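You operate a simulated robot arm through the tools that you are given. There is no shell and no other tool. Be economical: measure what you need, move in short steps, check, and stop when the job is done.

The job below is to be done with a simulated two-armed robot. You get a single attempt, and the scene is never put back.

TASK
Clamp the strip named on the clamp card and scrub the tarnish off.
Fine: tighten to the card's force; hold the grey clamp while you turn its wheel; never two figures over; open it again, strip and foam pad back on their spots. What is to be rubbed or washed off counts as gone when no trace of it is left.

It is judged by the outcome, as a careful person would: the job done as asked, and still so three seconds after it is handed in. It fails if anything else is knocked over, pushed out of place, dropped, spilled or broken.

THE ROBOT
Two 7-joint arms with two-finger parallel grippers on one trunk, on a base that drives. Base frame: it is fixed to the floor where the robot stands at the start and does not move with it; the origin is under the middle of the robot, x ahead of it, y to its left, z up. Units: mm, degrees, N and s.
The left shoulder is at the start at [70, 163, 1170], the right one opposite. With the tool pointing down near the work surface each hand reaches from about 400 to 880 mm from the robot's upright axis, wherever it stands, measured 20 degrees to its own side. Places, roughly: clamp card [600, -400, 900]; clamp wheel [500, -400, 1000]; jaws of the grey clamp [500, -300, 900]. Payload 3.43 kg a hand.
The TCP of each hand is the grasp point between the finger pads, 34 mm short of the fingertips. In the tool frame z runs along the fingers and y along their closing line. The gripper opens to 128 mm. The fingers are 24 mm wide and 12 mm thick; the gripper's body (48 by 130 mm) begins 96 mm behind the TCP.
Orientation is that of the tool frame in the base frame, as a unit quaternion [w, x, y, z]. With the fingers straight down and closing along the base's y, the tool's x points along the base's -x, its y along +y and its z along -z.

THE INTERFACE
- The arms move only by the tool move_arm. It takes "left_commands", "right_commands" or both (then of equal length, played together; a hand with none holds still); each is a list of rows, each an object of numbers (a shift or turn left out is 0, a gripper value left out holds the last): "x", "y", "z": the shift along the tool's x, y, z in mm; "ax", "ay", "az": the turn, a rotation vector about the tool's x, y, z in degrees; "grip": the finger opening in mm, from 0 to 128. In form: [{"x": .., "y": .., "z": .., "ax": .., "ay": .., "az": .., "grip": ..}, ...]. A call has 1 to 20 rows; each row is the pose to reach, as a shift and turn from the pose commanded when the call began, along the tool's axes at that moment. Each row takes 0.2 s and may step no farther than 50 mm and 8.6 degrees from the row before; otherwise, or with a gripper value out of range, the whole call is refused. Where a pose cannot be reached the arm comes as near as it can. A force on the tool above 40 N (or 10 N above the force at the start of the call, whichever is more), or a blocked arm, ends the call early, and 0.2 s more pass. The fingers move at their own pace (about 153 mm/s each) and stop on an object; they squeeze with about 42 N. The grip force told is the motor's: it shows also when the fingers shut on nothing. Time passes only in rows, and 0.2 s behind the last, so rows that repeat a pose let the fingers close. The reply holds the time, the measured pose of the TCP, the force on the tool along the base axes, the opening and the grip force, in the units named above and with some noise, with the torque about the TCP (base axes, N m) and any sound that the robot's microphone picked up, and new pictures: "pictures" is both (left out), scene, wrist or none (wrist: the cameras of the hands that moved).
- Cameras (640 x 400 px; columns grow to the right, rows downward): "scene" is now at [138.9, -20.6, 1403.7]; the picture's right is [-0.22, -0.98, 0.00], its down [-0.51, 0.11, -0.85] and it looks along [0.83, -0.19, -0.52] (base axes); focal length 248 px, centre (320, 200). "left" rides on the left gripper at [76, 11, -160] in its tool frame; the picture's right is [-0.15, 0.99, 0.00], its down [-0.88, -0.13, -0.46] and it looks along [-0.45, -0.07, 0.89] (tool axes); focal length 234 px, centre (320, 200). "right" rides on the right gripper at [76, -11, -160] in its tool frame; the picture's right is [0.15, 0.99, 0.00], its down [-0.88, 0.13, -0.46] and it looks along [-0.45, 0.07, 0.89] (tool axes); focal length 234 px, centre (320, 200). There is no depth. A picture from a camera that has moved, and an enlarged one, comes with that camera's place and axes in the base frame and with its lens.
- raise_lower(by): slides the trunk up (or, below 0, down) by that many mm; the arms and the scene camera ride with it, the base frame stays. It gives what a move gives, with no picture.
- steer(legs): drives the robot by 1 to 6 legs, each [ahead, left, turn to the left] in mm, mm and degrees, along the robot's own axes; the way and the turn of a leg run together, so that a leg with both is an arc; at most 1500 mm and 180 degrees a leg. The arms and the cameras ride along, it lands a little off, and it stops where it bumps. It gives what a move gives, and a new picture of the scene camera.
- pan_tilt(pan, tilt): turns the head with the scene camera to pan (to the left, within 86 degrees either way) and tilt (down, from -29 to 69), counted from straight ahead of the robot. It gives what a move gives, and a new picture of the scene camera.
- inspect(camera, box): a new picture of the part [left, top, right, bottom] of that camera's present view, enlarged. It takes no simulated time.
- close_job(): hands the job in; it is judged then, once.

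Work in short steps. Places have to be worked out from the pictures, the camera data and where the tool is seen: move nearer, look again, correct. Check each grasp and each placing, and mend what went wrong. You have 120 turns and 260 pictures in all, those below and enlarged ones among them. Open the grippers and draw the arms clear of the work before you hand the job in, unless the task says otherwise.

The tools are called after ">>>" as name(argument=value, ...) on one line, values as JSON. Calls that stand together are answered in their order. move_arm: Moves the arms, as the interface text tells. Its arguments: {"type":"object","properties":{"left_commands":{"type":"array","items":{"type":"object","properties":{"x":{"type":"number"},"y":{"type":"number"},"z":{"type":"number"},"ax":{"type":"number"},"ay":{"type":"number"},"az":{"type":"number"},"grip":{"type":"number"}}}},"right_commands":{"type":"array","items":{"type":"object","properties":{"x":{"type":"number"},"y":{"type":"number"},"z":{"type":"number"},"ax":{"type":"number"},"ay":{"type":"number"},"az":{"type":"number"},"grip":{"type":"number"}}}},"pictures":{"type":"string","enum":["both","scene","wrist","none"]}},"required":[]} The other tools are called the same way: raise_lower (by) slides the trunk up or down; steer (legs) drives the base; pan_tilt (pan, tilt) turns the head that bears the scene camera; inspect (camera, box) takes an enlarged picture of a part of a camera's view; close_job () hands the job in.

At the start:

```text
time: 0.0
left_tool_pos: [565.1, 60.2, 1229.2]
left_tcp_rot: [-0.001, -0.001, 1.0, -0.001]
left_contact_force: [0.0, 0.8, -0.9]
left_ft_torque: [0.0, -0.02, -0.02]
left_grip_width: 128.4
left_gripper_force: 0.1
right_tool_pos: [433.2, -359.4, 1241.7]
right_tcp_rot: [0.001, 0.0, 1.0, 0.0]
right_contact_force: [-1.0, -0.9, -0.4]
right_ft_torque: [-0.03, 0.01, 0.01]
right_grip_width: 128.0
right_gripper_force: 0.1
trunk travel left (down, up): [-650.0, 290.0]
robot x, y, heading: [-1.1, 2.9, 0.3]
head pan, tilt: [-12.6, 31.4]
```

scene: 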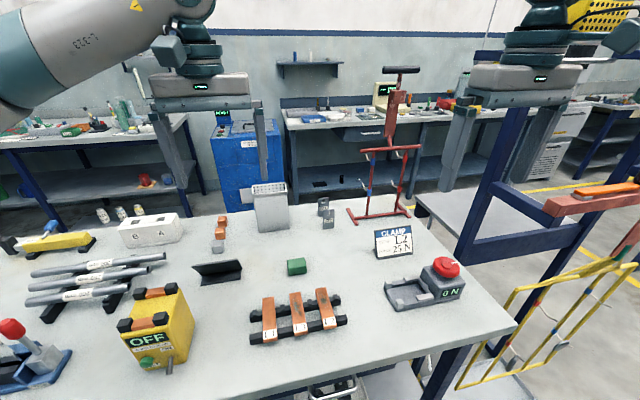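
right: 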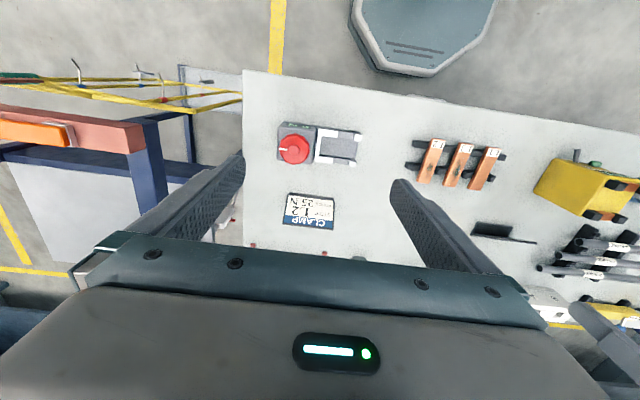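
left: 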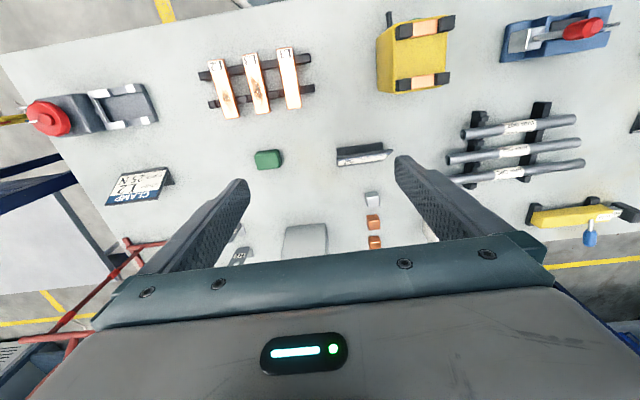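

The card, three copper strips, green pad and grey clamp with red wheel are visible. I enlarge the card, strips and clamp first.

>>> inspect(camera="scene", box=[360, 210, 480, 320])

>>> inspect(camera="scene", box=[230, 240, 360, 350])

>>> inspect(camera="right", box=[260, 100, 540, 240])

>>> inspect(camera="left", box=[10, 30, 330, 230])

```text
3.64 times, centred on (420, 265) of scene
camera zoom: at [138.9, -20.6, 1403.7], right [-0.22, -0.98, 0.0], down [-0.51, 0.11, -0.85], along [0.83, -0.19, -0.52], focal length 903 px, centre (-44, -36)
```

zoom: 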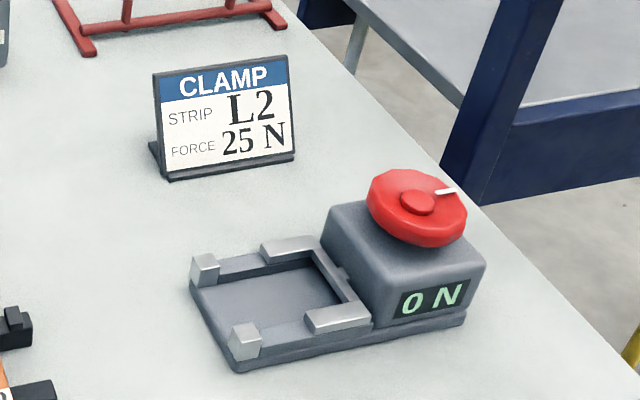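

```text
3.64 times, centred on (295, 295) of scene
camera zoom: at [138.9, -20.6, 1403.7], right [-0.22, -0.98, 0.0], down [-0.51, 0.11, -0.85], along [0.83, -0.19, -0.52], focal length 903 px, centre (411, -146)
```

zoom: 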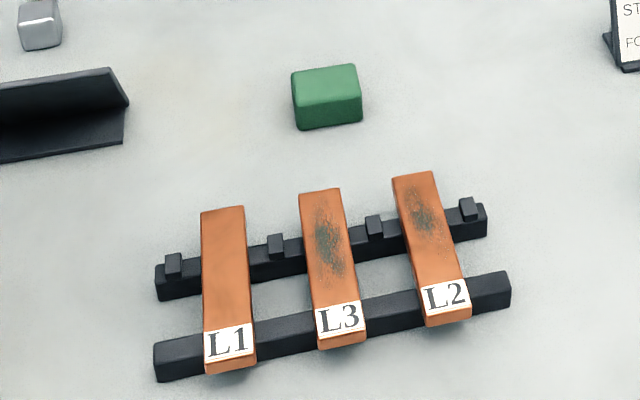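

```text
2.29 times, centred on (400, 170) of right
camera zoom: at [356.9, -369.7, 1401.6], right [-0.15, 0.99, 0.0], down [0.88, 0.13, 0.46], along [0.45, 0.07, -0.89], focal length 535 px, centre (137, 269)
```

zoom: 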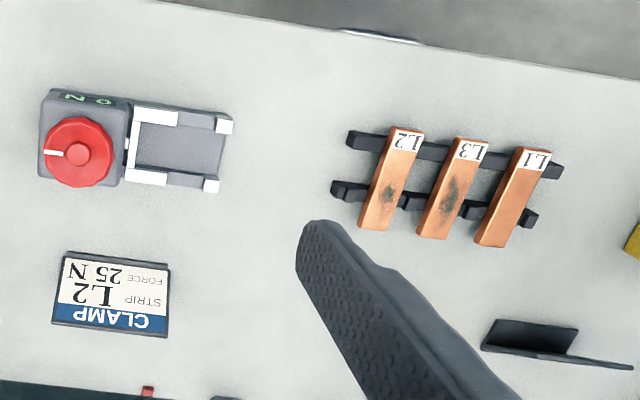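

```text
2.00 times, centred on (170, 130) of left
camera zoom: at [490.0, 70.1, 1386.4], right [0.15, 0.99, 0.0], down [0.88, -0.13, 0.46], along [0.45, -0.07, -0.89], focal length 468 px, centre (620, 340)
```

zoom: 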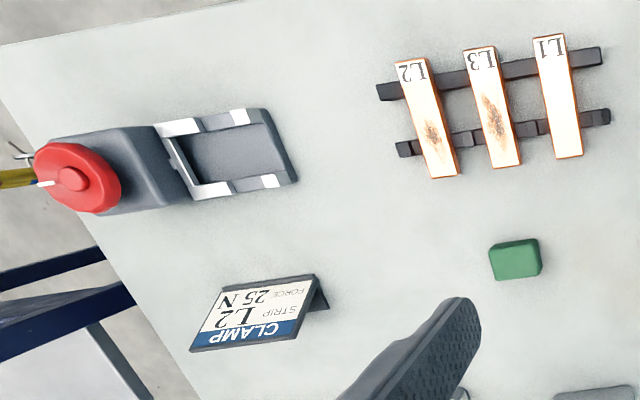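

The card says strip L2, 25 N. Pad is near (623,-66,893), wheel hub near (468,-395,985). I lower the right hand a bit and back to look closely at the clamp.

>>> move_arm(right_commands=[{"x": 20, "z": 50}, {"x": 42, "z": 100}, {"x": 42, "z": 140}], pictures="wrist")

```text
refused: row 1 steps farther than a row can; nothing moved
```

The first row was over 50 mm; I repeat it with smaller steps.

>>> move_arm(right_commands=[{"x": 14, "z": 45}, {"x": 28, "z": 90}, {"x": 42, "z": 135}], pictures="wrist")

```text
time: 0.8
left_tool_pos: [564.3, 59.1, 1227.8]
left_tcp_rot: [0.0, 0.0, 1.0, 0.0]
left_contact_force: [-0.2, -0.5, 0.0]
left_ft_torque: [-0.01, 0.01, 0.0]
left_grip_width: 128.1
left_gripper_force: 0.1
right_tool_pos: [392.3, -361.0, 1106.6]
right_tcp_rot: [0.0, -0.001, 1.0, 0.001]
right_contact_force: [0.0, -1.0, -0.7]
right_ft_torque: [0.0, 0.01, 0.02]
right_grip_width: 128.1
right_gripper_force: 0.1
trunk travel left (down, up): [-650.0, 290.0]
robot x, y, heading: [-0.8, 0.5, 0.2]
head pan, tilt: [-12.6, 31.4]
camera right: at [315.5, -371.6, 1265.7], right [-0.15, 0.99, 0.0], down [0.88, 0.13, 0.46], along [0.45, 0.07, -0.89], focal length 234 px, centre (320, 200)
```

right: 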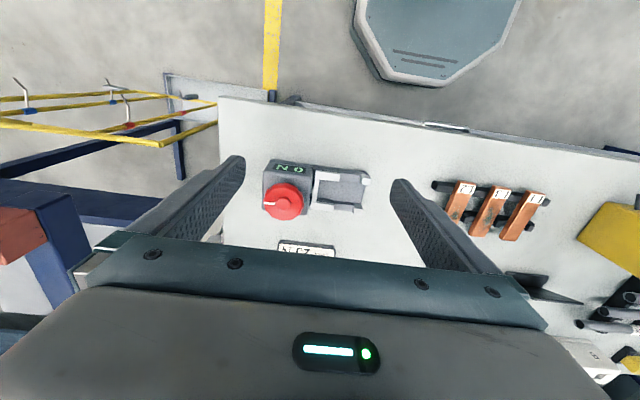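

I enlarge the clamp region in this nearer view.

>>> inspect(camera="right", box=[240, 140, 400, 240])

>>> inspect(camera="right", box=[410, 160, 570, 260])

```text
4.00 times, centred on (320, 190) of right
camera zoom: at [315.5, -371.6, 1265.7], right [-0.15, 0.99, 0.0], down [0.88, 0.13, 0.46], along [0.45, 0.07, -0.89], focal length 937 px, centre (320, 240)
```

zoom: 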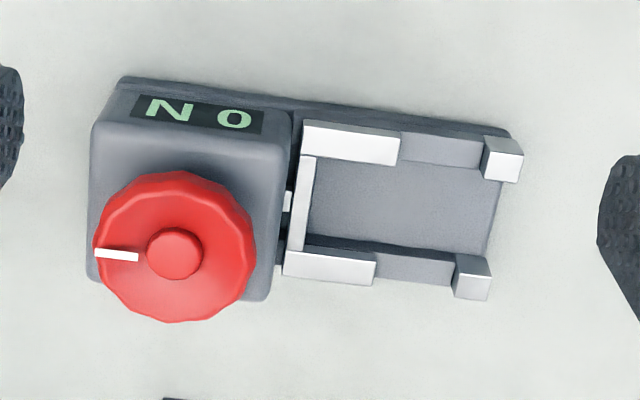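

```text
4.00 times, centred on (490, 210) of right
camera zoom: at [315.5, -371.6, 1265.7], right [-0.15, 0.99, 0.0], down [0.88, 0.13, 0.46], along [0.45, 0.07, -0.89], focal length 937 px, centre (-360, 160)
```

zoom: 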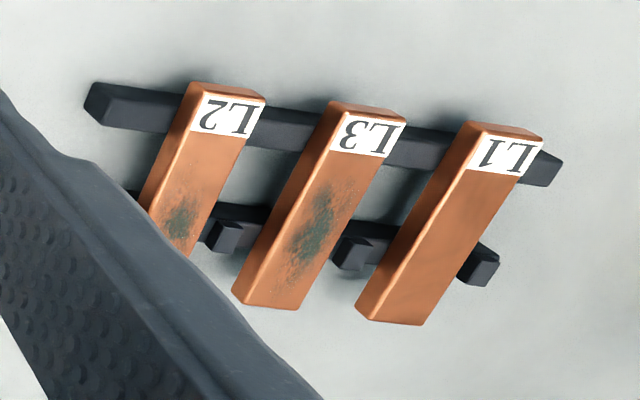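

Right view puts the clamp posts at about (443,-276) and (504,-275), moving jaws about 33 mm off at y≈-317, wheel hub (469,-397,985). L2 centre is about (479,-104). I move the left hand aside and the right one above L2.

>>> move_arm(right_commands=[{"x": -13, "y": 43}, {"x": -26, "y": 86}, {"x": -39, "y": 129}, {"x": -52, "y": 172, "z": 10}, {"x": -65, "y": 214, "z": 20}, {"x": -78, "y": 256, "z": 30}], left_commands=[{"y": 40}, {"y": 80}, {"y": 120}, {"y": 120}, {"y": 120}, {"y": 120}], pictures="wrist")

>>> inspect(camera="right", box=[240, 80, 400, 180])

```text
time: 2.2
left_tool_pos: [568.4, 180.8, 1228.3]
left_tcp_rot: [0.0, -0.001, 1.0, 0.0]
left_contact_force: [0.0, 0.2, -0.2]
left_ft_torque: [-0.01, 0.02, 0.01]
left_grip_width: 127.9
left_gripper_force: 0.1
right_tool_pos: [467.7, -114.1, 1078.5]
right_tcp_rot: [0.0, 0.002, 1.0, 0.0]
right_contact_force: [-0.2, -0.1, 0.8]
right_ft_torque: [0.02, 0.03, 0.06]
right_grip_width: 127.8
right_gripper_force: 0.0
right hand out of reach, approached as far as the arm can: row 6
trunk travel left (down, up): [-650.0, 290.0]
robot x, y, heading: [-2.8, 0.5, 0.0]
head pan, tilt: [-12.6, 31.4]
camera right: at [390.9, -124.4, 1238.0], right [-0.14, 0.99, 0.0], down [0.88, 0.13, 0.46], along [0.45, 0.07, -0.89], focal length 234 px, centre (320, 200)
camera left: at [494.0, 191.5, 1385.2], right [0.14, 0.99, 0.0], down [0.88, -0.13, 0.45], along [0.45, -0.07, -0.89], focal length 234 px, centre (320, 200)
```

right: 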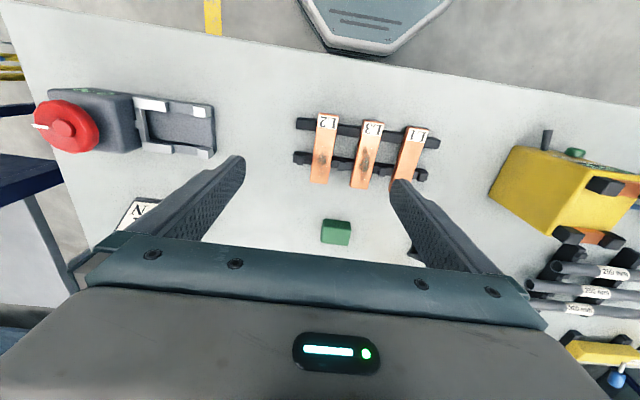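
left: 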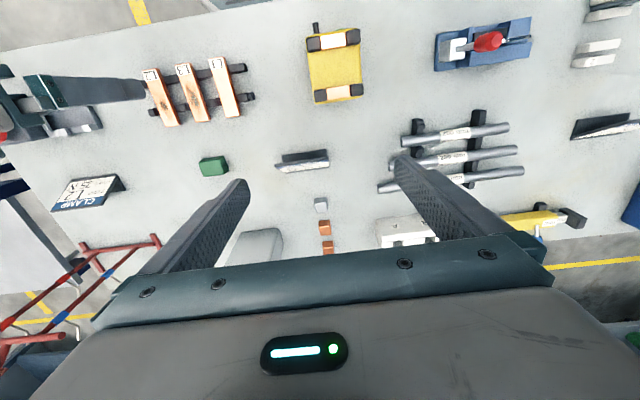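

```text
4.00 times, centred on (320, 130) of right
camera zoom: at [390.9, -124.4, 1238.0], right [-0.14, 0.99, 0.0], down [0.88, 0.13, 0.46], along [0.45, 0.07, -0.89], focal length 937 px, centre (320, 480)
```

zoom: 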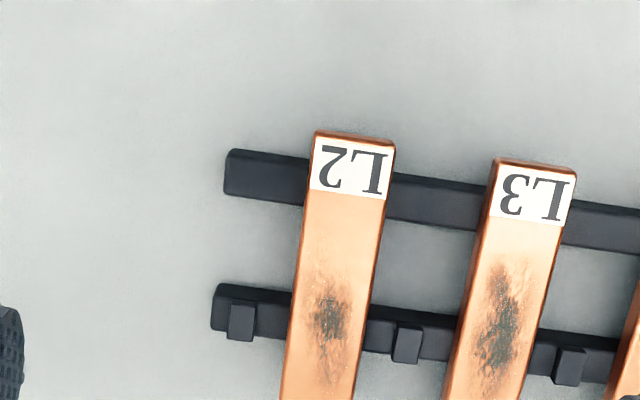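

L2 lies along x at y≈-105, from x≈429 to 530, top at z≈905; tarnish centred near x≈493. The right hand was slightly short in reach there; I lower it and see whether it reaches y=-105 at lower height.

>>> move_arm(right_commands=[{"z": 40, "grip": 70}, {"z": 80, "x": -3, "y": 4}, {"z": 100, "x": -6, "y": 9}], pictures="wrist")

```text
time: 3.0
left_tool_pos: [566.8, 180.1, 1229.0]
left_tcp_rot: [0.0, -0.001, 1.0, 0.0]
left_contact_force: [-0.1, -1.0, -0.1]
left_ft_torque: [0.03, -0.01, 0.05]
left_grip_width: 128.1
left_gripper_force: 0.0
right_tool_pos: [470.3, -126.8, 984.4]
right_tcp_rot: [-0.001, 0.0, 1.0, 0.002]
right_contact_force: [0.8, -0.1, 0.3]
right_ft_torque: [0.01, 0.02, 0.03]
right_grip_width: 70.0
right_gripper_force: 0.1
right hand out of reach, approached as far as the arm can: row 2, 3
trunk travel left (down, up): [-650.0, 290.0]
robot x, y, heading: [0.8, -2.9, 0.1]
head pan, tilt: [-12.6, 31.4]
camera right: at [392.1, -137.4, 1143.8], right [-0.15, 0.99, 0.0], down [0.88, 0.13, 0.46], along [0.45, 0.07, -0.89], focal length 234 px, centre (320, 200)
```

right: 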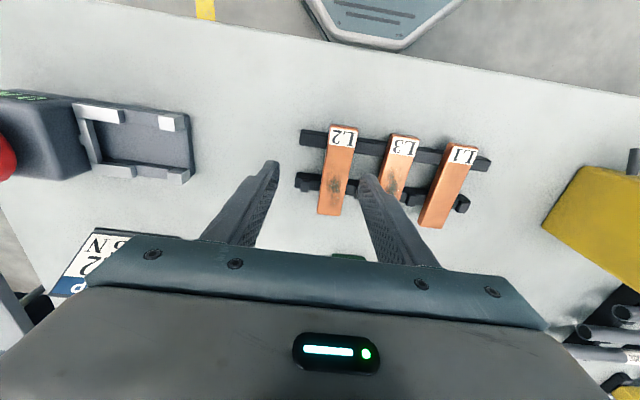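

The reach is limited close to the body there, so I raise the hand a bit and back the base up 100 mm, then retry.

>>> steer(legs=[[-100, 0, 0]])

```text
time: 4.2
left_tool_pos: [466.9, 180.1, 1228.3]
left_tcp_rot: [0.0, 0.0, 1.0, -0.001]
left_contact_force: [0.5, -0.1, 0.3]
left_ft_torque: [-0.02, 0.0, -0.02]
left_grip_width: 127.9
left_gripper_force: 0.0
right_tool_pos: [369.2, -126.4, 984.1]
right_tcp_rot: [0.0, 0.001, 1.0, 0.002]
right_contact_force: [-0.7, 0.2, -0.5]
right_ft_torque: [0.01, 0.01, 0.02]
right_grip_width: 70.0
right_gripper_force: 0.2
trunk travel left (down, up): [-650.0, 290.0]
robot x, y, heading: [-101.8, 0.7, -0.1]
head pan, tilt: [-12.6, 31.4]
camera scene: at [39.3, -20.7, 1403.6], right [-0.22, -0.98, 0.0], down [-0.51, 0.11, -0.85], along [0.83, -0.19, -0.52], focal length 248 px, centre (320, 200)
```

scene: 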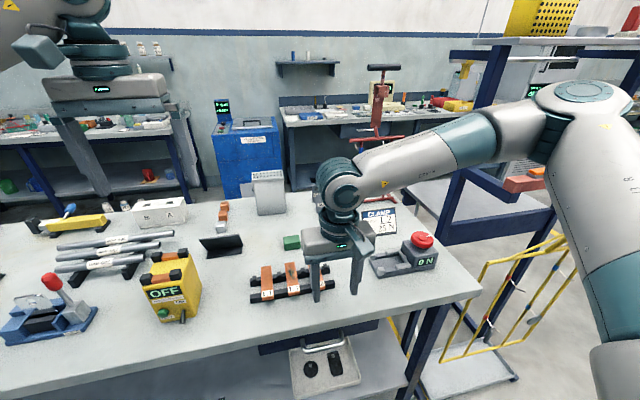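

Now I move forward 105 mm and 22 mm left toward L2 at the present height.

>>> move_arm(right_commands=[{"x": -35}, {"x": -70, "y": 10}, {"x": -105, "y": 21}, {"x": -105, "y": 21}], pictures="wrist")

>>> inspect(camera="right", box=[240, 120, 400, 220])

```text
time: 5.2
left_tool_pos: [466.2, 180.9, 1228.0]
left_tcp_rot: [-0.001, 0.0, 1.0, 0.0]
left_contact_force: [-0.6, 0.8, 0.3]
left_ft_torque: [-0.01, 0.0, 0.01]
left_grip_width: 128.0
left_gripper_force: 0.1
right_tool_pos: [456.6, -149.6, 997.1]
right_tcp_rot: [-0.001, 0.001, 1.0, 0.001]
right_contact_force: [-0.5, 0.6, 0.3]
right_ft_torque: [-0.02, 0.02, -0.03]
right_grip_width: 70.4
right_gripper_force: 0.1
right hand out of reach, approached as far as the arm can: row 1, 2, 3, 4
trunk travel left (down, up): [-650.0, 290.0]
robot x, y, heading: [-102.5, 0.5, -0.1]
head pan, tilt: [-12.6, 31.4]
camera right: at [379.0, -160.5, 1156.7], right [-0.14, 0.99, 0.0], down [0.88, 0.13, 0.46], along [0.45, 0.07, -0.89], focal length 234 px, centre (320, 200)
```

right: 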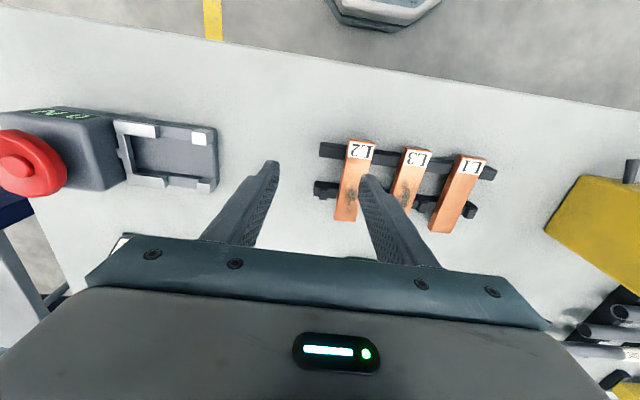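

```text
4.00 times, centred on (320, 170) of right
camera zoom: at [379.0, -160.5, 1156.7], right [-0.14, 0.99, 0.0], down [0.88, 0.13, 0.46], along [0.45, 0.07, -0.89], focal length 937 px, centre (320, 320)
```

zoom: 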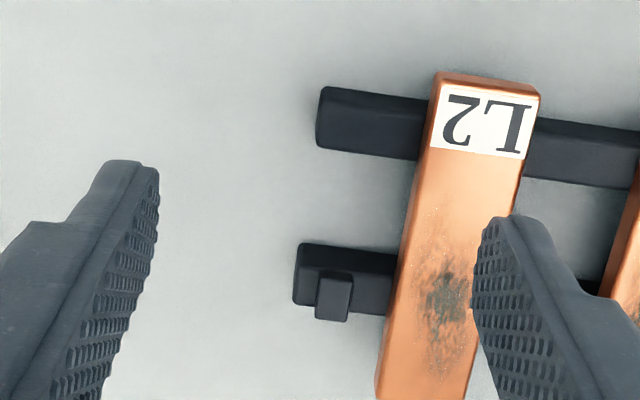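

Backing up made it worse, so it's a wrist/cross-body limit rather than distance. I test whether a different hand yaw relieves it.

>>> move_arm(right_commands=[{"az": 8}, {"az": 16}, {"az": 24}, {"az": 32}, {"az": 40}, {"az": 40}], pictures="none")

```text
time: 6.5
left_tool_pos: [467.6, 178.2, 1228.6]
left_tcp_rot: [0.001, 0.0, 1.0, 0.0]
left_contact_force: [-0.1, -0.1, -1.7]
left_ft_torque: [-0.01, 0.01, -0.02]
left_grip_width: 128.0
left_gripper_force: 0.1
right_tool_pos: [454.2, -150.1, 997.1]
right_tcp_rot: [-0.001, 0.343, 0.939, 0.001]
right_contact_force: [-0.5, -1.0, -0.5]
right_ft_torque: [0.02, -0.03, 0.01]
right_grip_width: 70.1
right_gripper_force: 0.1
trunk travel left (down, up): [-650.0, 290.0]
robot x, y, heading: [-100.1, -1.0, 0.3]
head pan, tilt: [-12.6, 31.4]
```

Yaw turned fine without limit (tool y now (0.64,0.77)). I try moving to (474,-105) with this yaw.

>>> move_arm(right_commands=[{"x": 7, "y": 23}, {"x": 13.7, "y": 47}, {"x": 13.7, "y": 47}], pictures="none")

```text
time: 7.3
left_tool_pos: [466.1, 179.5, 1229.3]
left_tcp_rot: [-0.001, 0.0, 1.0, 0.0]
left_contact_force: [-0.3, -0.2, -0.2]
left_ft_torque: [-0.01, 0.0, 0.02]
left_grip_width: 127.9
left_gripper_force: 0.2
right_tool_pos: [455.0, -147.1, 1004.2]
right_tcp_rot: [0.0, 0.343, 0.939, 0.003]
right_contact_force: [0.3, -0.6, -0.4]
right_ft_torque: [-0.02, 0.03, 0.0]
right_grip_width: 70.2
right_gripper_force: 0.0
right hand out of reach, approached as far as the arm can: row 1, 2, 3
trunk travel left (down, up): [-650.0, 290.0]
robot x, y, heading: [-100.0, -0.5, 0.0]
head pan, tilt: [-12.6, 31.4]
```

Yaw doesn't matter; but higher hand relative to the trunk reached farther inward. I raise the right hand 150 mm, then lower the trunk 150 mm to test.

>>> move_arm(right_commands=[{"z": -45}, {"z": -90}, {"z": -135}, {"z": -160}], pictures="none")

>>> raise_lower(by=-150)

>>> move_arm(right_commands=[{"x": 7, "y": 23}, {"x": 13.7, "y": 47}, {"x": 13.7, "y": 47}], pictures="scene")

```text
time: 8.3
left_tool_pos: [467.0, 180.1, 1228.2]
left_tcp_rot: [0.0, -0.001, 1.0, 0.0]
left_contact_force: [-0.5, 1.0, -1.0]
left_ft_torque: [0.01, 0.0, -0.03]
left_grip_width: 127.6
left_gripper_force: 0.0
right_tool_pos: [454.6, -147.9, 1157.0]
right_tcp_rot: [0.0, 0.344, 0.939, 0.002]
right_contact_force: [0.5, 0.4, -0.8]
right_ft_torque: [0.01, 0.04, 0.0]
right_grip_width: 69.9
right_gripper_force: 0.1
right hand out of reach, approached as far as the arm can: row 4
trunk travel left (down, up): [-650.0, 290.0]
robot x, y, heading: [-98.8, 3.6, 0.1]
head pan, tilt: [-12.6, 31.4]
```

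```text
time: 10.1
left_tool_pos: [465.8, 179.4, 1079.4]
left_tcp_rot: [0.0, 0.0, 1.0, 0.0]
left_contact_force: [-0.9, -0.6, 0.2]
left_ft_torque: [-0.01, 0.02, 0.0]
left_grip_width: 127.9
left_gripper_force: 0.0
right_tool_pos: [453.7, -148.8, 1006.5]
right_tcp_rot: [0.0, 0.344, 0.939, 0.003]
right_contact_force: [0.5, 1.3, 0.6]
right_ft_torque: [0.0, -0.03, -0.02]
right_grip_width: 70.0
right_gripper_force: 0.1
trunk travel left (down, up): [-500.0, 440.0]
robot x, y, heading: [-99.7, -0.2, -0.3]
head pan, tilt: [-12.6, 31.4]
```

```text
time: 10.9
left_tool_pos: [466.7, 179.2, 1077.8]
left_tcp_rot: [0.0, 0.001, 1.0, 0.0]
left_contact_force: [-0.2, -0.1, 0.0]
left_ft_torque: [0.01, 0.03, 0.0]
left_grip_width: 128.1
left_gripper_force: 0.0
right_tool_pos: [455.2, -148.0, 1005.5]
right_tcp_rot: [0.0, 0.344, 0.939, 0.002]
right_contact_force: [0.2, 0.1, 0.2]
right_ft_torque: [-0.02, 0.02, 0.04]
right_grip_width: 70.2
right_gripper_force: 0.0
right hand out of reach, approached as far as the arm can: row 1, 2, 3
trunk travel left (down, up): [-500.0, 440.0]
robot x, y, heading: [-99.9, -0.1, -0.1]
head pan, tilt: [-12.6, 31.4]
camera scene: at [39.3, -20.6, 1253.7], right [-0.22, -0.98, 0.0], down [-0.51, 0.11, -0.85], along [0.83, -0.19, -0.52], focal length 248 px, centre (320, 200)
```

scene: 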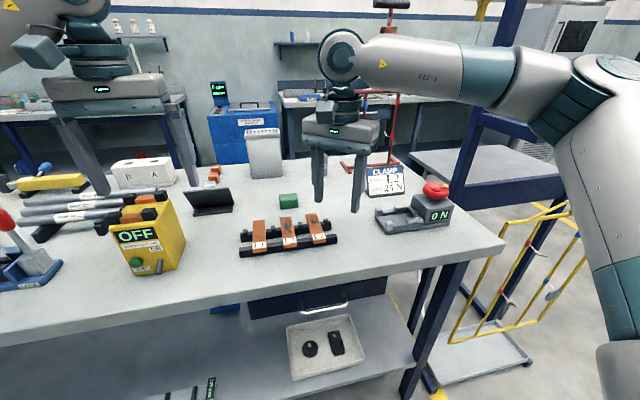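

Still azimuth-limited near 15°. Left was at 6° at the start, so I test the left hand's inner reach while bringing the right hand back outward with neutral yaw.

>>> move_arm(right_commands=[{"x": -19, "y": -23, "z": -10, "az": -8}, {"x": -38, "y": -46, "z": -20, "az": -16}, {"x": -58, "y": -69, "z": -30, "az": -24}, {"x": -77, "y": -92, "z": -30, "az": -32}, {"x": -97, "y": -115, "z": -30, "az": -40}], left_commands=[{"x": -10, "y": -36}, {"x": -20, "y": -72}, {"x": -30, "y": -108}, {"x": -40, "y": -144}, {"x": -50, "y": -180}], pictures="scene")

```text
time: 12.1
left_tool_pos: [516.6, -3.2, 1079.9]
left_tcp_rot: [-0.001, 0.0, 1.0, 0.001]
left_contact_force: [-0.3, 0.8, 0.5]
left_ft_torque: [0.07, 0.0, 0.02]
left_grip_width: 127.9
left_gripper_force: 0.1
right_tool_pos: [455.9, -300.5, 1036.6]
right_tcp_rot: [0.0, 0.001, 1.0, 0.004]
right_contact_force: [-0.2, -0.5, 0.1]
right_ft_torque: [0.04, 0.02, 0.01]
right_grip_width: 70.1
right_gripper_force: 0.0
trunk travel left (down, up): [-500.0, 440.0]
robot x, y, heading: [-99.1, -3.8, -0.0]
head pan, tilt: [-12.6, 31.4]
camera scene: at [39.1, -23.1, 1253.7], right [-0.22, -0.98, 0.0], down [-0.51, 0.12, -0.85], along [0.83, -0.19, -0.52], focal length 248 px, centre (320, 200)
```

scene: 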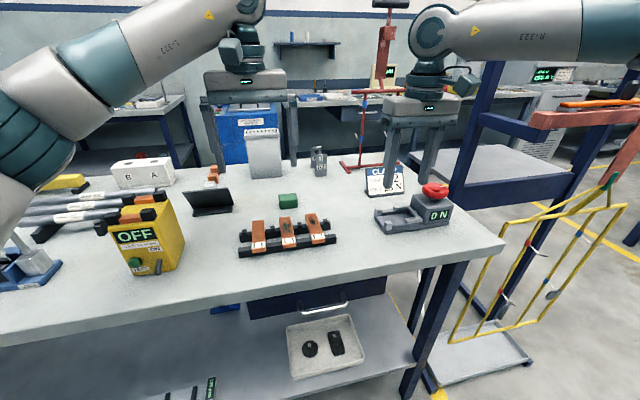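

The left hand reaches the centreline easily. I continue it toward L2 (left hand is the better one for the strip): target (480,-104), z about 1030.

>>> move_arm(left_commands=[{"x": 10, "y": -35, "z": 15, "grip": 70}, {"x": 20, "y": -70, "z": 30}, {"x": 36, "y": -102, "z": 45}, {"x": 36, "y": -102, "z": 60}], pictures="wrist")

```text
time: 13.1
left_tool_pos: [479.7, -103.6, 1018.2]
left_tcp_rot: [-0.001, 0.001, 1.0, -0.001]
left_contact_force: [0.3, 1.1, 0.5]
left_ft_torque: [-0.02, 0.01, 0.01]
left_grip_width: 70.3
left_gripper_force: 0.0
right_tool_pos: [456.9, -298.4, 1037.9]
right_tcp_rot: [0.0, 0.002, 1.0, 0.002]
right_contact_force: [-0.6, -0.3, -0.2]
right_ft_torque: [-0.06, 0.01, 0.01]
right_grip_width: 70.1
right_gripper_force: 0.0
trunk travel left (down, up): [-500.0, 440.0]
robot x, y, heading: [-99.5, 1.1, -0.0]
head pan, tilt: [-12.6, 31.4]
camera left: at [406.0, -93.9, 1175.7], right [0.15, 0.99, 0.0], down [0.88, -0.13, 0.46], along [0.45, -0.07, -0.89], focal length 234 px, centre (320, 200)
```

left: 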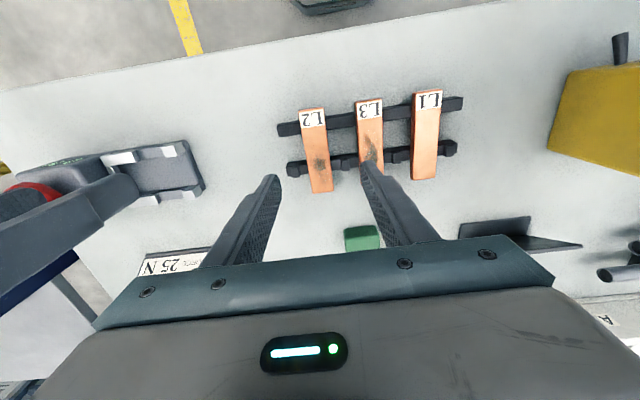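

The left hand reaches over L2 with ease. I enlarge to align.

>>> inspect(camera="left", box=[240, 80, 400, 220])

```text
2.86 times, centred on (320, 150) of left
camera zoom: at [406.0, -93.9, 1175.7], right [0.15, 0.99, 0.0], down [0.88, -0.13, 0.46], along [0.45, -0.07, -0.89], focal length 669 px, centre (320, 343)
```

zoom: 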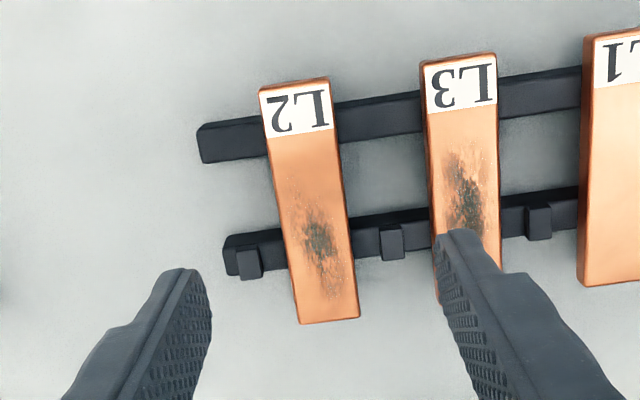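

L2 centre refined to about (481,-107), bars leave a gap x≈461–489. I go to x=475, y=-107, z=960 and look.

>>> move_arm(left_commands=[{"x": 5, "y": -3.5, "z": 30}, {"x": 5, "y": -3.5, "z": 58}], pictures="none")

>>> inspect(camera="left", box=[240, 100, 400, 220])

```text
time: 13.7
left_tool_pos: [476.4, -109.1, 958.0]
left_tcp_rot: [0.0, 0.001, 1.0, 0.0]
left_contact_force: [0.7, 0.3, 0.1]
left_ft_torque: [0.04, 0.02, 0.03]
left_grip_width: 69.8
left_gripper_force: 0.1
right_tool_pos: [456.3, -297.4, 1037.3]
right_tcp_rot: [0.0, 0.002, 1.0, 0.002]
right_contact_force: [-0.7, 0.2, -0.3]
right_ft_torque: [-0.02, 0.01, 0.01]
right_grip_width: 69.9
right_gripper_force: 0.1
trunk travel left (down, up): [-500.0, 440.0]
robot x, y, heading: [-100.1, 0.8, -0.2]
head pan, tilt: [-12.6, 31.4]
```

```text
3.33 times, centred on (320, 160) of left
camera zoom: at [401.8, -97.8, 1116.4], right [0.15, 0.99, 0.0], down [0.88, -0.13, 0.46], along [0.45, -0.07, -0.89], focal length 781 px, centre (320, 333)
```

zoom: 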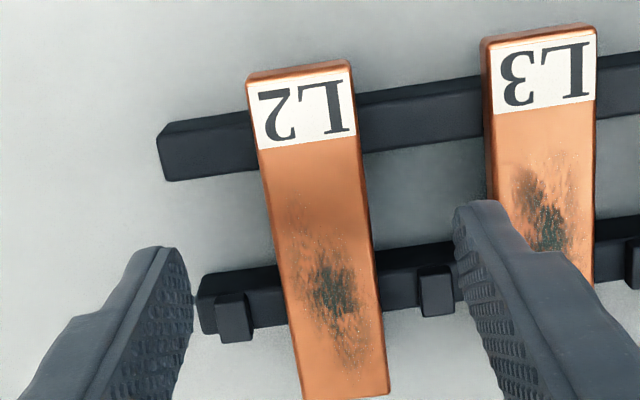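

Fingers straddle L2 centred. I lower 31 mm (tips near z=893) and close.

>>> move_arm(left_commands=[{"z": 20}, {"z": 31}, {"z": 31, "grip": 0}, {"z": 31, "grip": 0}, {"z": 31, "grip": 0}], pictures="none")

>>> inspect(camera="left", box=[240, 80, 400, 200])

```text
time: 14.9
left_tool_pos: [474.5, -108.5, 929.8]
left_tcp_rot: [0.0, 0.0, 1.0, 0.0]
left_contact_force: [-0.7, -1.1, 0.5]
left_ft_torque: [-0.01, -0.04, -0.04]
left_grip_width: 27.2
left_gripper_force: 41.6
right_tool_pos: [456.5, -299.8, 1036.8]
right_tcp_rot: [0.001, 0.002, 1.0, 0.003]
right_contact_force: [-0.1, -0.3, -0.1]
right_ft_torque: [0.0, 0.01, -0.01]
right_grip_width: 70.3
right_gripper_force: 0.0
trunk travel left (down, up): [-500.0, 440.0]
robot x, y, heading: [-100.6, -4.6, 0.1]
head pan, tilt: [-12.6, 31.4]
```

```text
3.33 times, centred on (320, 140) of left
camera zoom: at [400.3, -97.0, 1087.3], right [0.15, 0.99, 0.0], down [0.88, -0.13, 0.46], along [0.45, -0.07, -0.89], focal length 781 px, centre (320, 400)
```

zoom: 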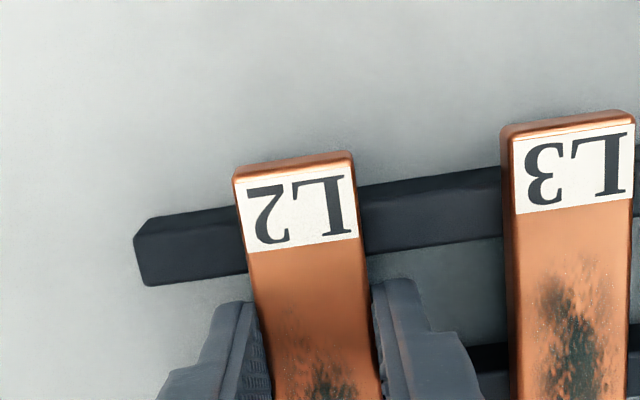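

L2 is held (27 mm wide). I lift it, and draw the right hand back and up out of the way.

>>> move_arm(left_commands=[{"z": -10}, {"z": -30}, {"z": -55}, {"z": -80}, {"z": -80}], right_commands=[{"x": 15, "y": -26, "z": -22}, {"x": 30, "y": -52, "z": -44}, {"x": 45, "y": -78, "z": -66}, {"x": 60, "y": -104, "z": -88}, {"x": 76, "y": -130, "z": -110}], pictures="both")

```text
time: 16.1
left_tool_pos: [474.3, -105.7, 1012.3]
left_tcp_rot: [0.0, 0.0, 1.0, 0.001]
left_contact_force: [-0.1, -0.5, 0.1]
left_ft_torque: [0.0, -0.01, -0.03]
left_grip_width: 0.0
left_gripper_force: 33.3
right_tool_pos: [377.9, -431.2, 1142.5]
right_tcp_rot: [0.0, 0.002, 1.0, 0.002]
right_contact_force: [-0.5, 0.4, 0.9]
right_ft_torque: [0.01, 0.01, -0.02]
right_grip_width: 70.3
right_gripper_force: 0.1
trunk travel left (down, up): [-500.0, 440.0]
robot x, y, heading: [-106.0, 1.0, -0.2]
head pan, tilt: [-12.6, 31.4]
camera scene: at [38.5, -21.2, 1253.8], right [-0.22, -0.98, 0.0], down [-0.51, 0.11, -0.85], along [0.83, -0.19, -0.52], focal length 248 px, centre (320, 200)
camera right: at [300.9, -442.1, 1301.9], right [-0.14, 0.99, 0.01], down [0.88, 0.13, 0.46], along [0.45, 0.07, -0.89], focal length 234 px, centre (320, 200)
camera left: at [400.0, -95.2, 1168.9], right [0.15, 0.99, 0.0], down [0.88, -0.13, 0.46], along [0.45, -0.07, -0.89], focal length 234 px, centre (320, 200)
```

scene: 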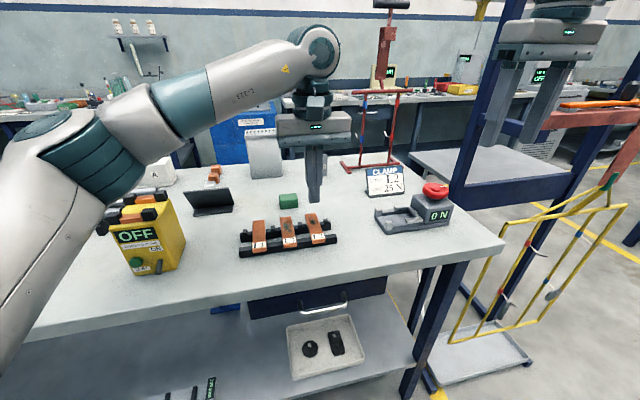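
right: 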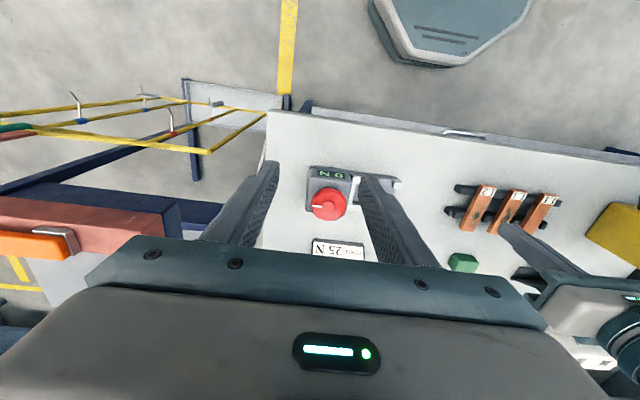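
left: 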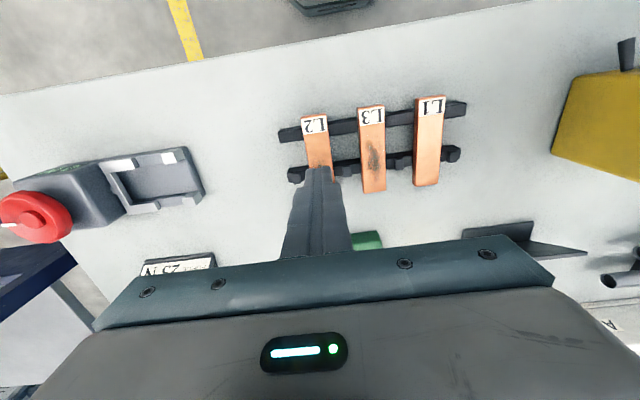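

The strip slipped out (it stayed on the rack): grip too shallow. I enlarge the rack to judge heights before regrasping lower.

>>> inspect(camera="scene", box=[230, 180, 350, 265])

>>> inspect(camera="left", box=[260, 80, 420, 200])

```text
4.71 times, centred on (290, 222) of scene
camera zoom: at [38.5, -21.2, 1253.8], right [-0.22, -0.98, 0.0], down [-0.51, 0.11, -0.85], along [0.83, -0.19, -0.52], focal length 1169 px, centre (461, 94)
```

zoom: 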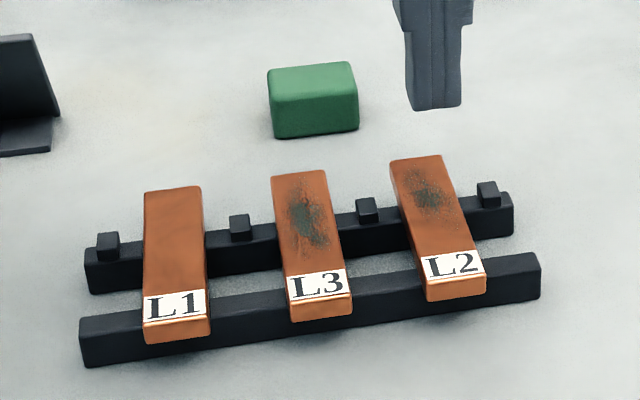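

```text
3.33 times, centred on (340, 140) of left
camera zoom: at [400.0, -95.2, 1168.9], right [0.15, 0.99, 0.0], down [0.88, -0.13, 0.46], along [0.45, -0.07, -0.89], focal length 781 px, centre (253, 400)
```

zoom: 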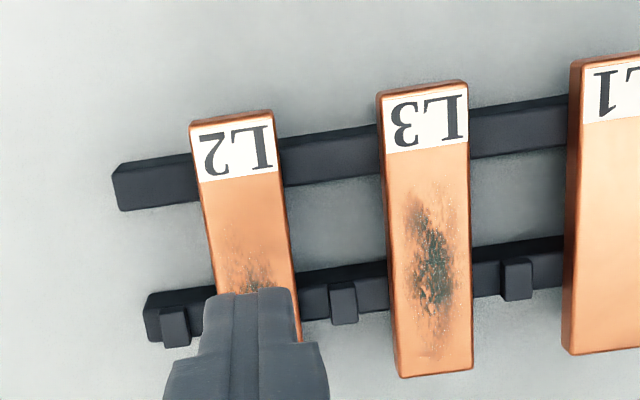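

Strip top is around z≈909; the fingertips alone slid off. I'll instead grip it by its ends (about 100 mm, fingers outside the bars, deeper). I turn the left hand +90° about its axis and open it.

>>> move_arm(left_commands=[{"az": 8.4, "grip": 128}, {"az": 16.8}, {"az": 25.2}, {"az": 33.6}, {"az": 42}, {"az": 50.4}, {"az": 58.8}, {"az": 67.2}, {"az": 75.6}, {"az": 84}, {"az": 90}, {"az": 90}], pictures="wrist")

```text
time: 18.7
left_tool_pos: [387.5, -99.5, 997.4]
left_tcp_rot: [0.001, 0.706, 0.708, -0.001]
left_contact_force: [-0.5, -0.5, 0.7]
left_ft_torque: [-0.01, -0.01, -0.03]
left_grip_width: 128.0
left_gripper_force: 0.1
left hand out of reach, approached as far as the arm can: row 9, 10, 11, 12
right_tool_pos: [378.6, -429.0, 1141.3]
right_tcp_rot: [0.001, 0.002, 1.0, 0.003]
right_contact_force: [-0.1, -0.5, -0.6]
right_ft_torque: [-0.02, 0.01, -0.01]
right_grip_width: 69.9
right_gripper_force: 0.0
trunk travel left (down, up): [-500.0, 440.0]
robot x, y, heading: [-96.9, -1.0, -0.2]
head pan, tilt: [-12.6, 31.4]
camera left: at [400.0, -24.1, 1154.2], right [0.99, -0.14, 0.0], down [-0.13, -0.88, 0.46], along [-0.06, -0.45, -0.89], focal length 234 px, centre (320, 200)
```

left: 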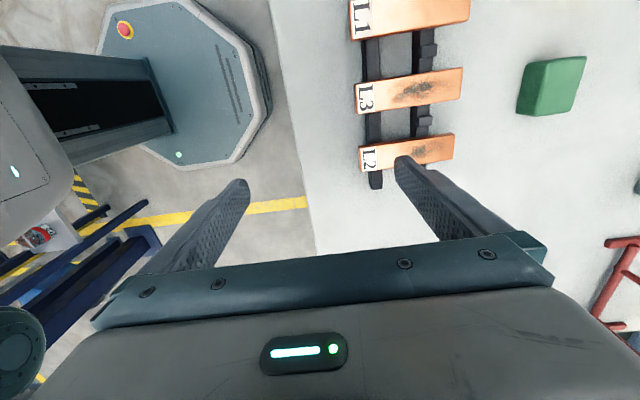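

That yaw direction pulls the arm back; I turn the other way (−90° instead).

>>> move_arm(left_commands=[{"az": -8.5, "x": 2, "y": 7}, {"az": -17, "x": 4, "y": 14}, {"az": -25.5, "y": 21}, {"az": -34, "y": 28}, {"az": -42.5, "y": 35}, {"az": -51, "y": 42}, {"az": -59.5, "y": 49}, {"az": -68, "y": 56}, {"az": -76.5, "y": 63}, {"az": -85, "y": 70}, {"az": -90, "y": 77}, {"az": -98.5, "y": 84}, {"az": -107, "y": 91}, {"az": -115.5, "y": 91}, {"az": -124, "y": 91}, {"az": -132.5, "y": 91}, {"az": -141, "y": 91}, {"az": -149.5, "y": 91}, {"az": -158, "y": 91}, {"az": -166.5, "y": 91}], pictures="none")

>>> move_arm(left_commands=[{"az": -7}, {"az": -13.5}, {"az": -13.5}], pictures="both")

```text
time: 22.9
left_tool_pos: [478.2, -98.2, 995.7]
left_tcp_rot: [0.001, -0.621, 0.784, 0.0]
left_contact_force: [-0.7, 0.1, -0.3]
left_ft_torque: [0.02, -0.01, 0.03]
left_grip_width: 127.7
left_gripper_force: 0.0
right_tool_pos: [379.5, -430.4, 1142.0]
right_tcp_rot: [0.001, 0.002, 1.0, 0.003]
right_contact_force: [0.4, -0.2, 0.3]
right_ft_torque: [0.02, -0.01, -0.01]
right_grip_width: 70.2
right_gripper_force: 0.0
trunk travel left (down, up): [-500.0, 440.0]
robot x, y, heading: [-99.2, 1.0, -0.1]
head pan, tilt: [-12.6, 31.4]
```

```text
time: 23.7
left_tool_pos: [478.7, -100.6, 995.9]
left_tcp_rot: [0.0, 0.708, -0.706, -0.001]
left_contact_force: [0.2, 0.3, 1.1]
left_ft_torque: [0.02, 0.03, 0.0]
left_grip_width: 127.7
left_gripper_force: 0.1
right_tool_pos: [379.3, -430.1, 1141.8]
right_tcp_rot: [0.0, 0.002, 1.0, 0.002]
right_contact_force: [-0.4, -0.5, -0.8]
right_ft_torque: [0.0, 0.01, -0.01]
right_grip_width: 70.0
right_gripper_force: 0.0
trunk travel left (down, up): [-500.0, 440.0]
robot x, y, heading: [-100.9, -1.0, 0.1]
head pan, tilt: [-12.6, 31.4]
camera scene: at [39.2, -20.8, 1253.7], right [-0.22, -0.98, 0.0], down [-0.51, 0.11, -0.85], along [0.83, -0.19, -0.52], focal length 248 px, centre (320, 200)
camera left: at [469.0, -176.5, 1153.9], right [-0.99, 0.15, 0.0], down [0.13, 0.88, 0.46], along [0.07, 0.45, -0.89], focal length 234 px, centre (320, 200)
```

scene: 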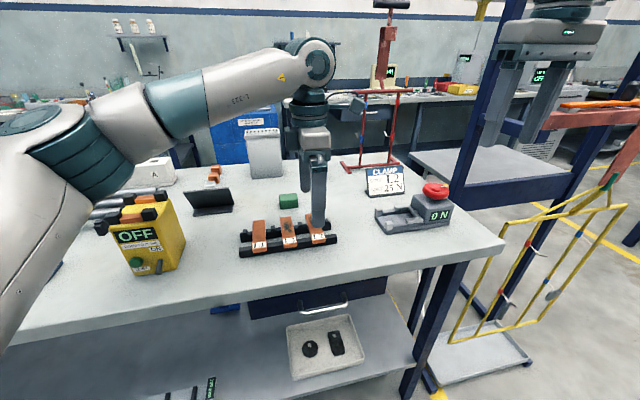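
left: 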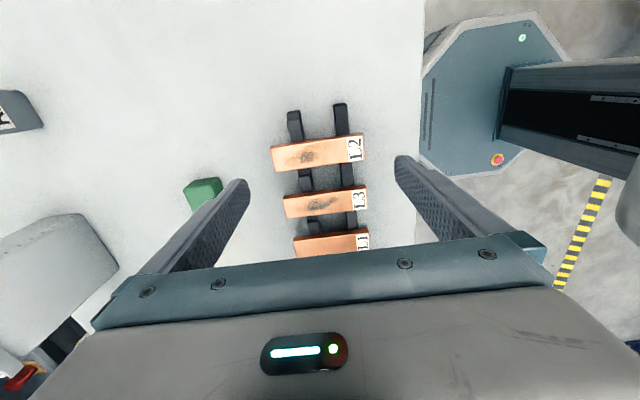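

Yaw −90° works in reach: tool x = −y, tool y = −x. I enlarge to align to the ends of L2.

>>> inspect(camera="left", box=[230, 90, 430, 230])

```text
2.86 times, centred on (330, 160) of left
camera zoom: at [469.0, -176.5, 1153.9], right [-0.99, 0.15, 0.0], down [0.13, 0.88, 0.46], along [0.07, 0.45, -0.89], focal length 669 px, centre (291, 314)
```

zoom: 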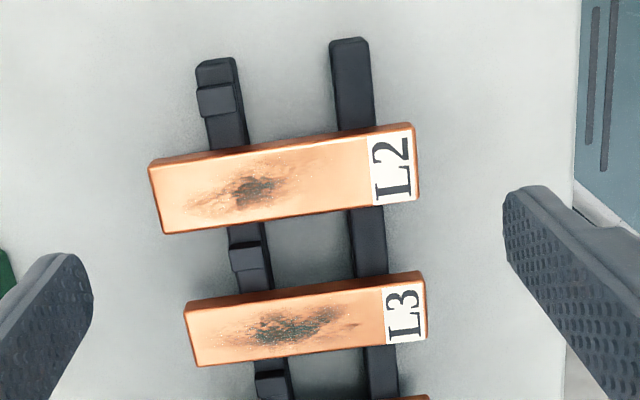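

L2 centre (482.5,-108), ends at x 434 and 531. I move over it and lower to z≈924, then look before closing.

>>> move_arm(left_commands=[{"x": 7.4, "y": -4, "z": 30}, {"x": 7.4, "y": -4, "z": 60}, {"x": 7.4, "y": -4, "z": 72}], pictures="both")

```text
time: 24.5
left_tool_pos: [483.0, -108.0, 922.7]
left_tcp_rot: [0.001, -0.707, 0.707, 0.0]
left_contact_force: [-0.1, 0.5, -0.8]
left_ft_torque: [0.02, 0.01, 0.01]
left_grip_width: 127.9
left_gripper_force: 0.1
right_tool_pos: [380.0, -431.2, 1142.1]
right_tcp_rot: [0.001, 0.003, 1.0, 0.003]
right_contact_force: [0.1, 0.5, 0.0]
right_ft_torque: [-0.03, 0.0, 0.02]
right_grip_width: 69.9
right_gripper_force: 0.0
trunk travel left (down, up): [-500.0, 440.0]
robot x, y, heading: [-102.7, 0.5, 0.2]
head pan, tilt: [-12.6, 31.4]
camera scene: at [39.3, -21.0, 1253.7], right [-0.22, -0.98, 0.0], down [-0.51, 0.11, -0.85], along [0.83, -0.19, -0.52], focal length 248 px, centre (320, 200)
camera left: at [473.4, -184.7, 1080.1], right [-0.99, 0.15, 0.0], down [0.13, 0.88, 0.46], along [0.07, 0.45, -0.89], focal length 234 px, centre (320, 200)
```

scene: 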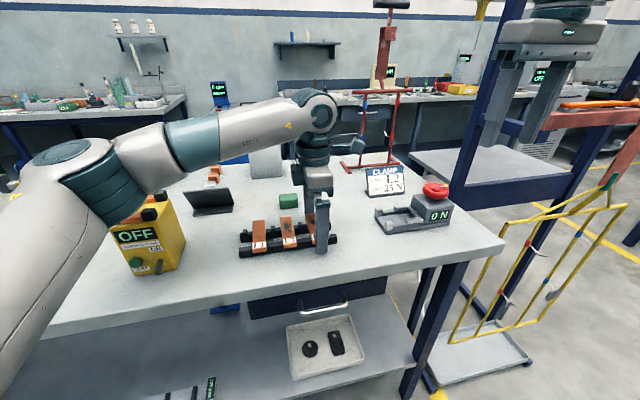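
left: 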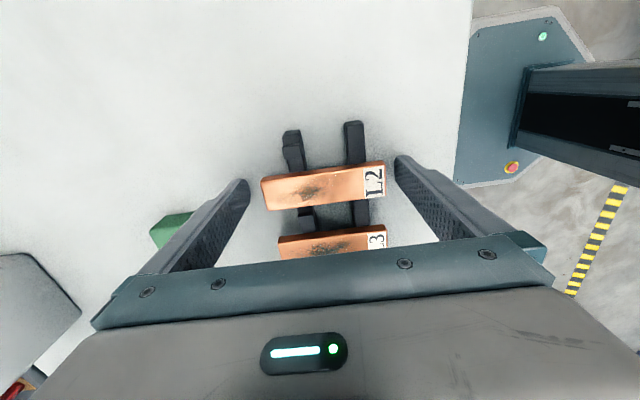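

I check the finger alignment enlarged.

>>> inspect(camera="left", box=[220, 110, 440, 260])

>>> inspect(camera="scene", box=[230, 180, 350, 265])

```text
2.67 times, centred on (330, 185) of left
camera zoom: at [473.4, -184.7, 1080.1], right [-0.99, 0.15, 0.0], down [0.13, 0.88, 0.46], along [0.07, 0.45, -0.89], focal length 624 px, centre (293, 240)
```

zoom: 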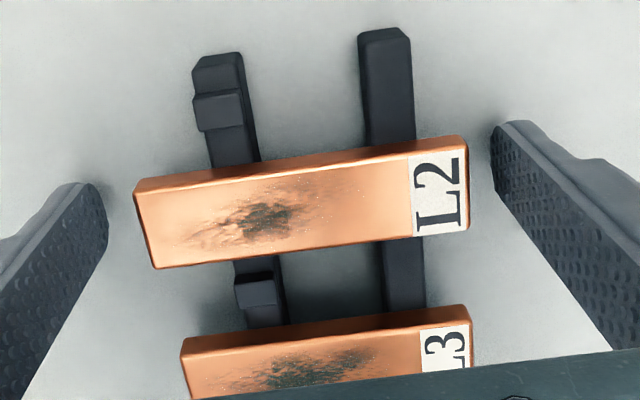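

```text
4.71 times, centred on (290, 222) of scene
camera zoom: at [39.3, -21.0, 1253.7], right [-0.22, -0.98, 0.0], down [-0.51, 0.11, -0.85], along [0.83, -0.19, -0.52], focal length 1169 px, centre (461, 94)
```

zoom: 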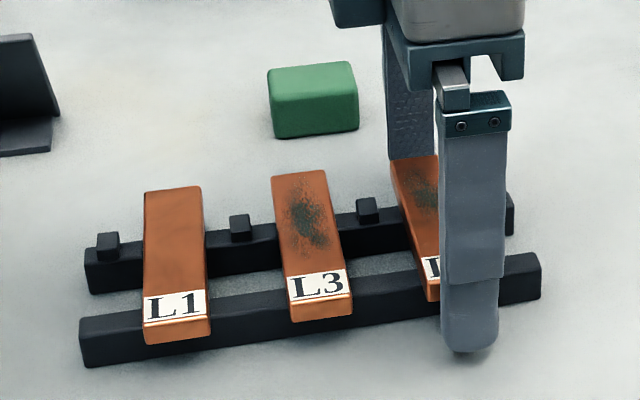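

Aligned. I lower 6 mm more and close on the ends.

>>> move_arm(left_commands=[{"z": 6}, {"z": 6, "grip": 80}, {"z": 6, "grip": 80}, {"z": 6, "grip": 80}], pictures="none")

>>> inspect(camera="left", box=[220, 110, 440, 260])

```text
time: 25.5
left_tool_pos: [483.0, -107.7, 917.5]
left_tcp_rot: [0.0, -0.707, 0.707, 0.0]
left_contact_force: [-1.1, -0.8, 1.2]
left_ft_torque: [-0.06, 0.17, -0.01]
left_grip_width: 99.7
left_gripper_force: 42.2
right_tool_pos: [378.8, -430.5, 1142.9]
right_tcp_rot: [0.001, 0.002, 1.0, 0.003]
right_contact_force: [-0.6, 0.4, -0.5]
right_ft_torque: [-0.01, 0.01, -0.01]
right_grip_width: 69.9
right_gripper_force: 0.0
trunk travel left (down, up): [-500.0, 440.0]
robot x, y, heading: [-97.9, 0.7, 0.2]
head pan, tilt: [-12.6, 31.4]
```

```text
2.67 times, centred on (330, 185) of left
camera zoom: at [473.9, -184.0, 1074.9], right [-0.99, 0.15, 0.0], down [0.13, 0.88, 0.46], along [0.07, 0.45, -0.89], focal length 624 px, centre (293, 240)
```

zoom: 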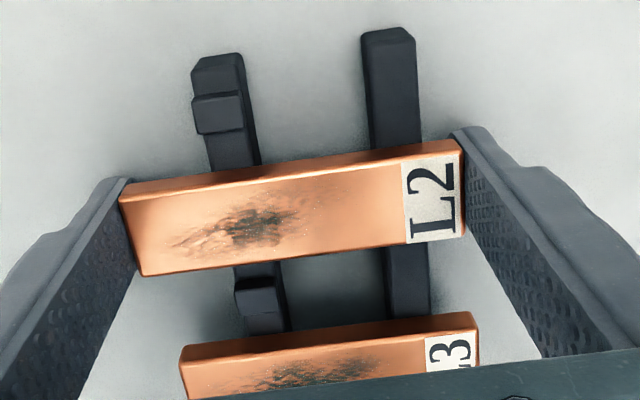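

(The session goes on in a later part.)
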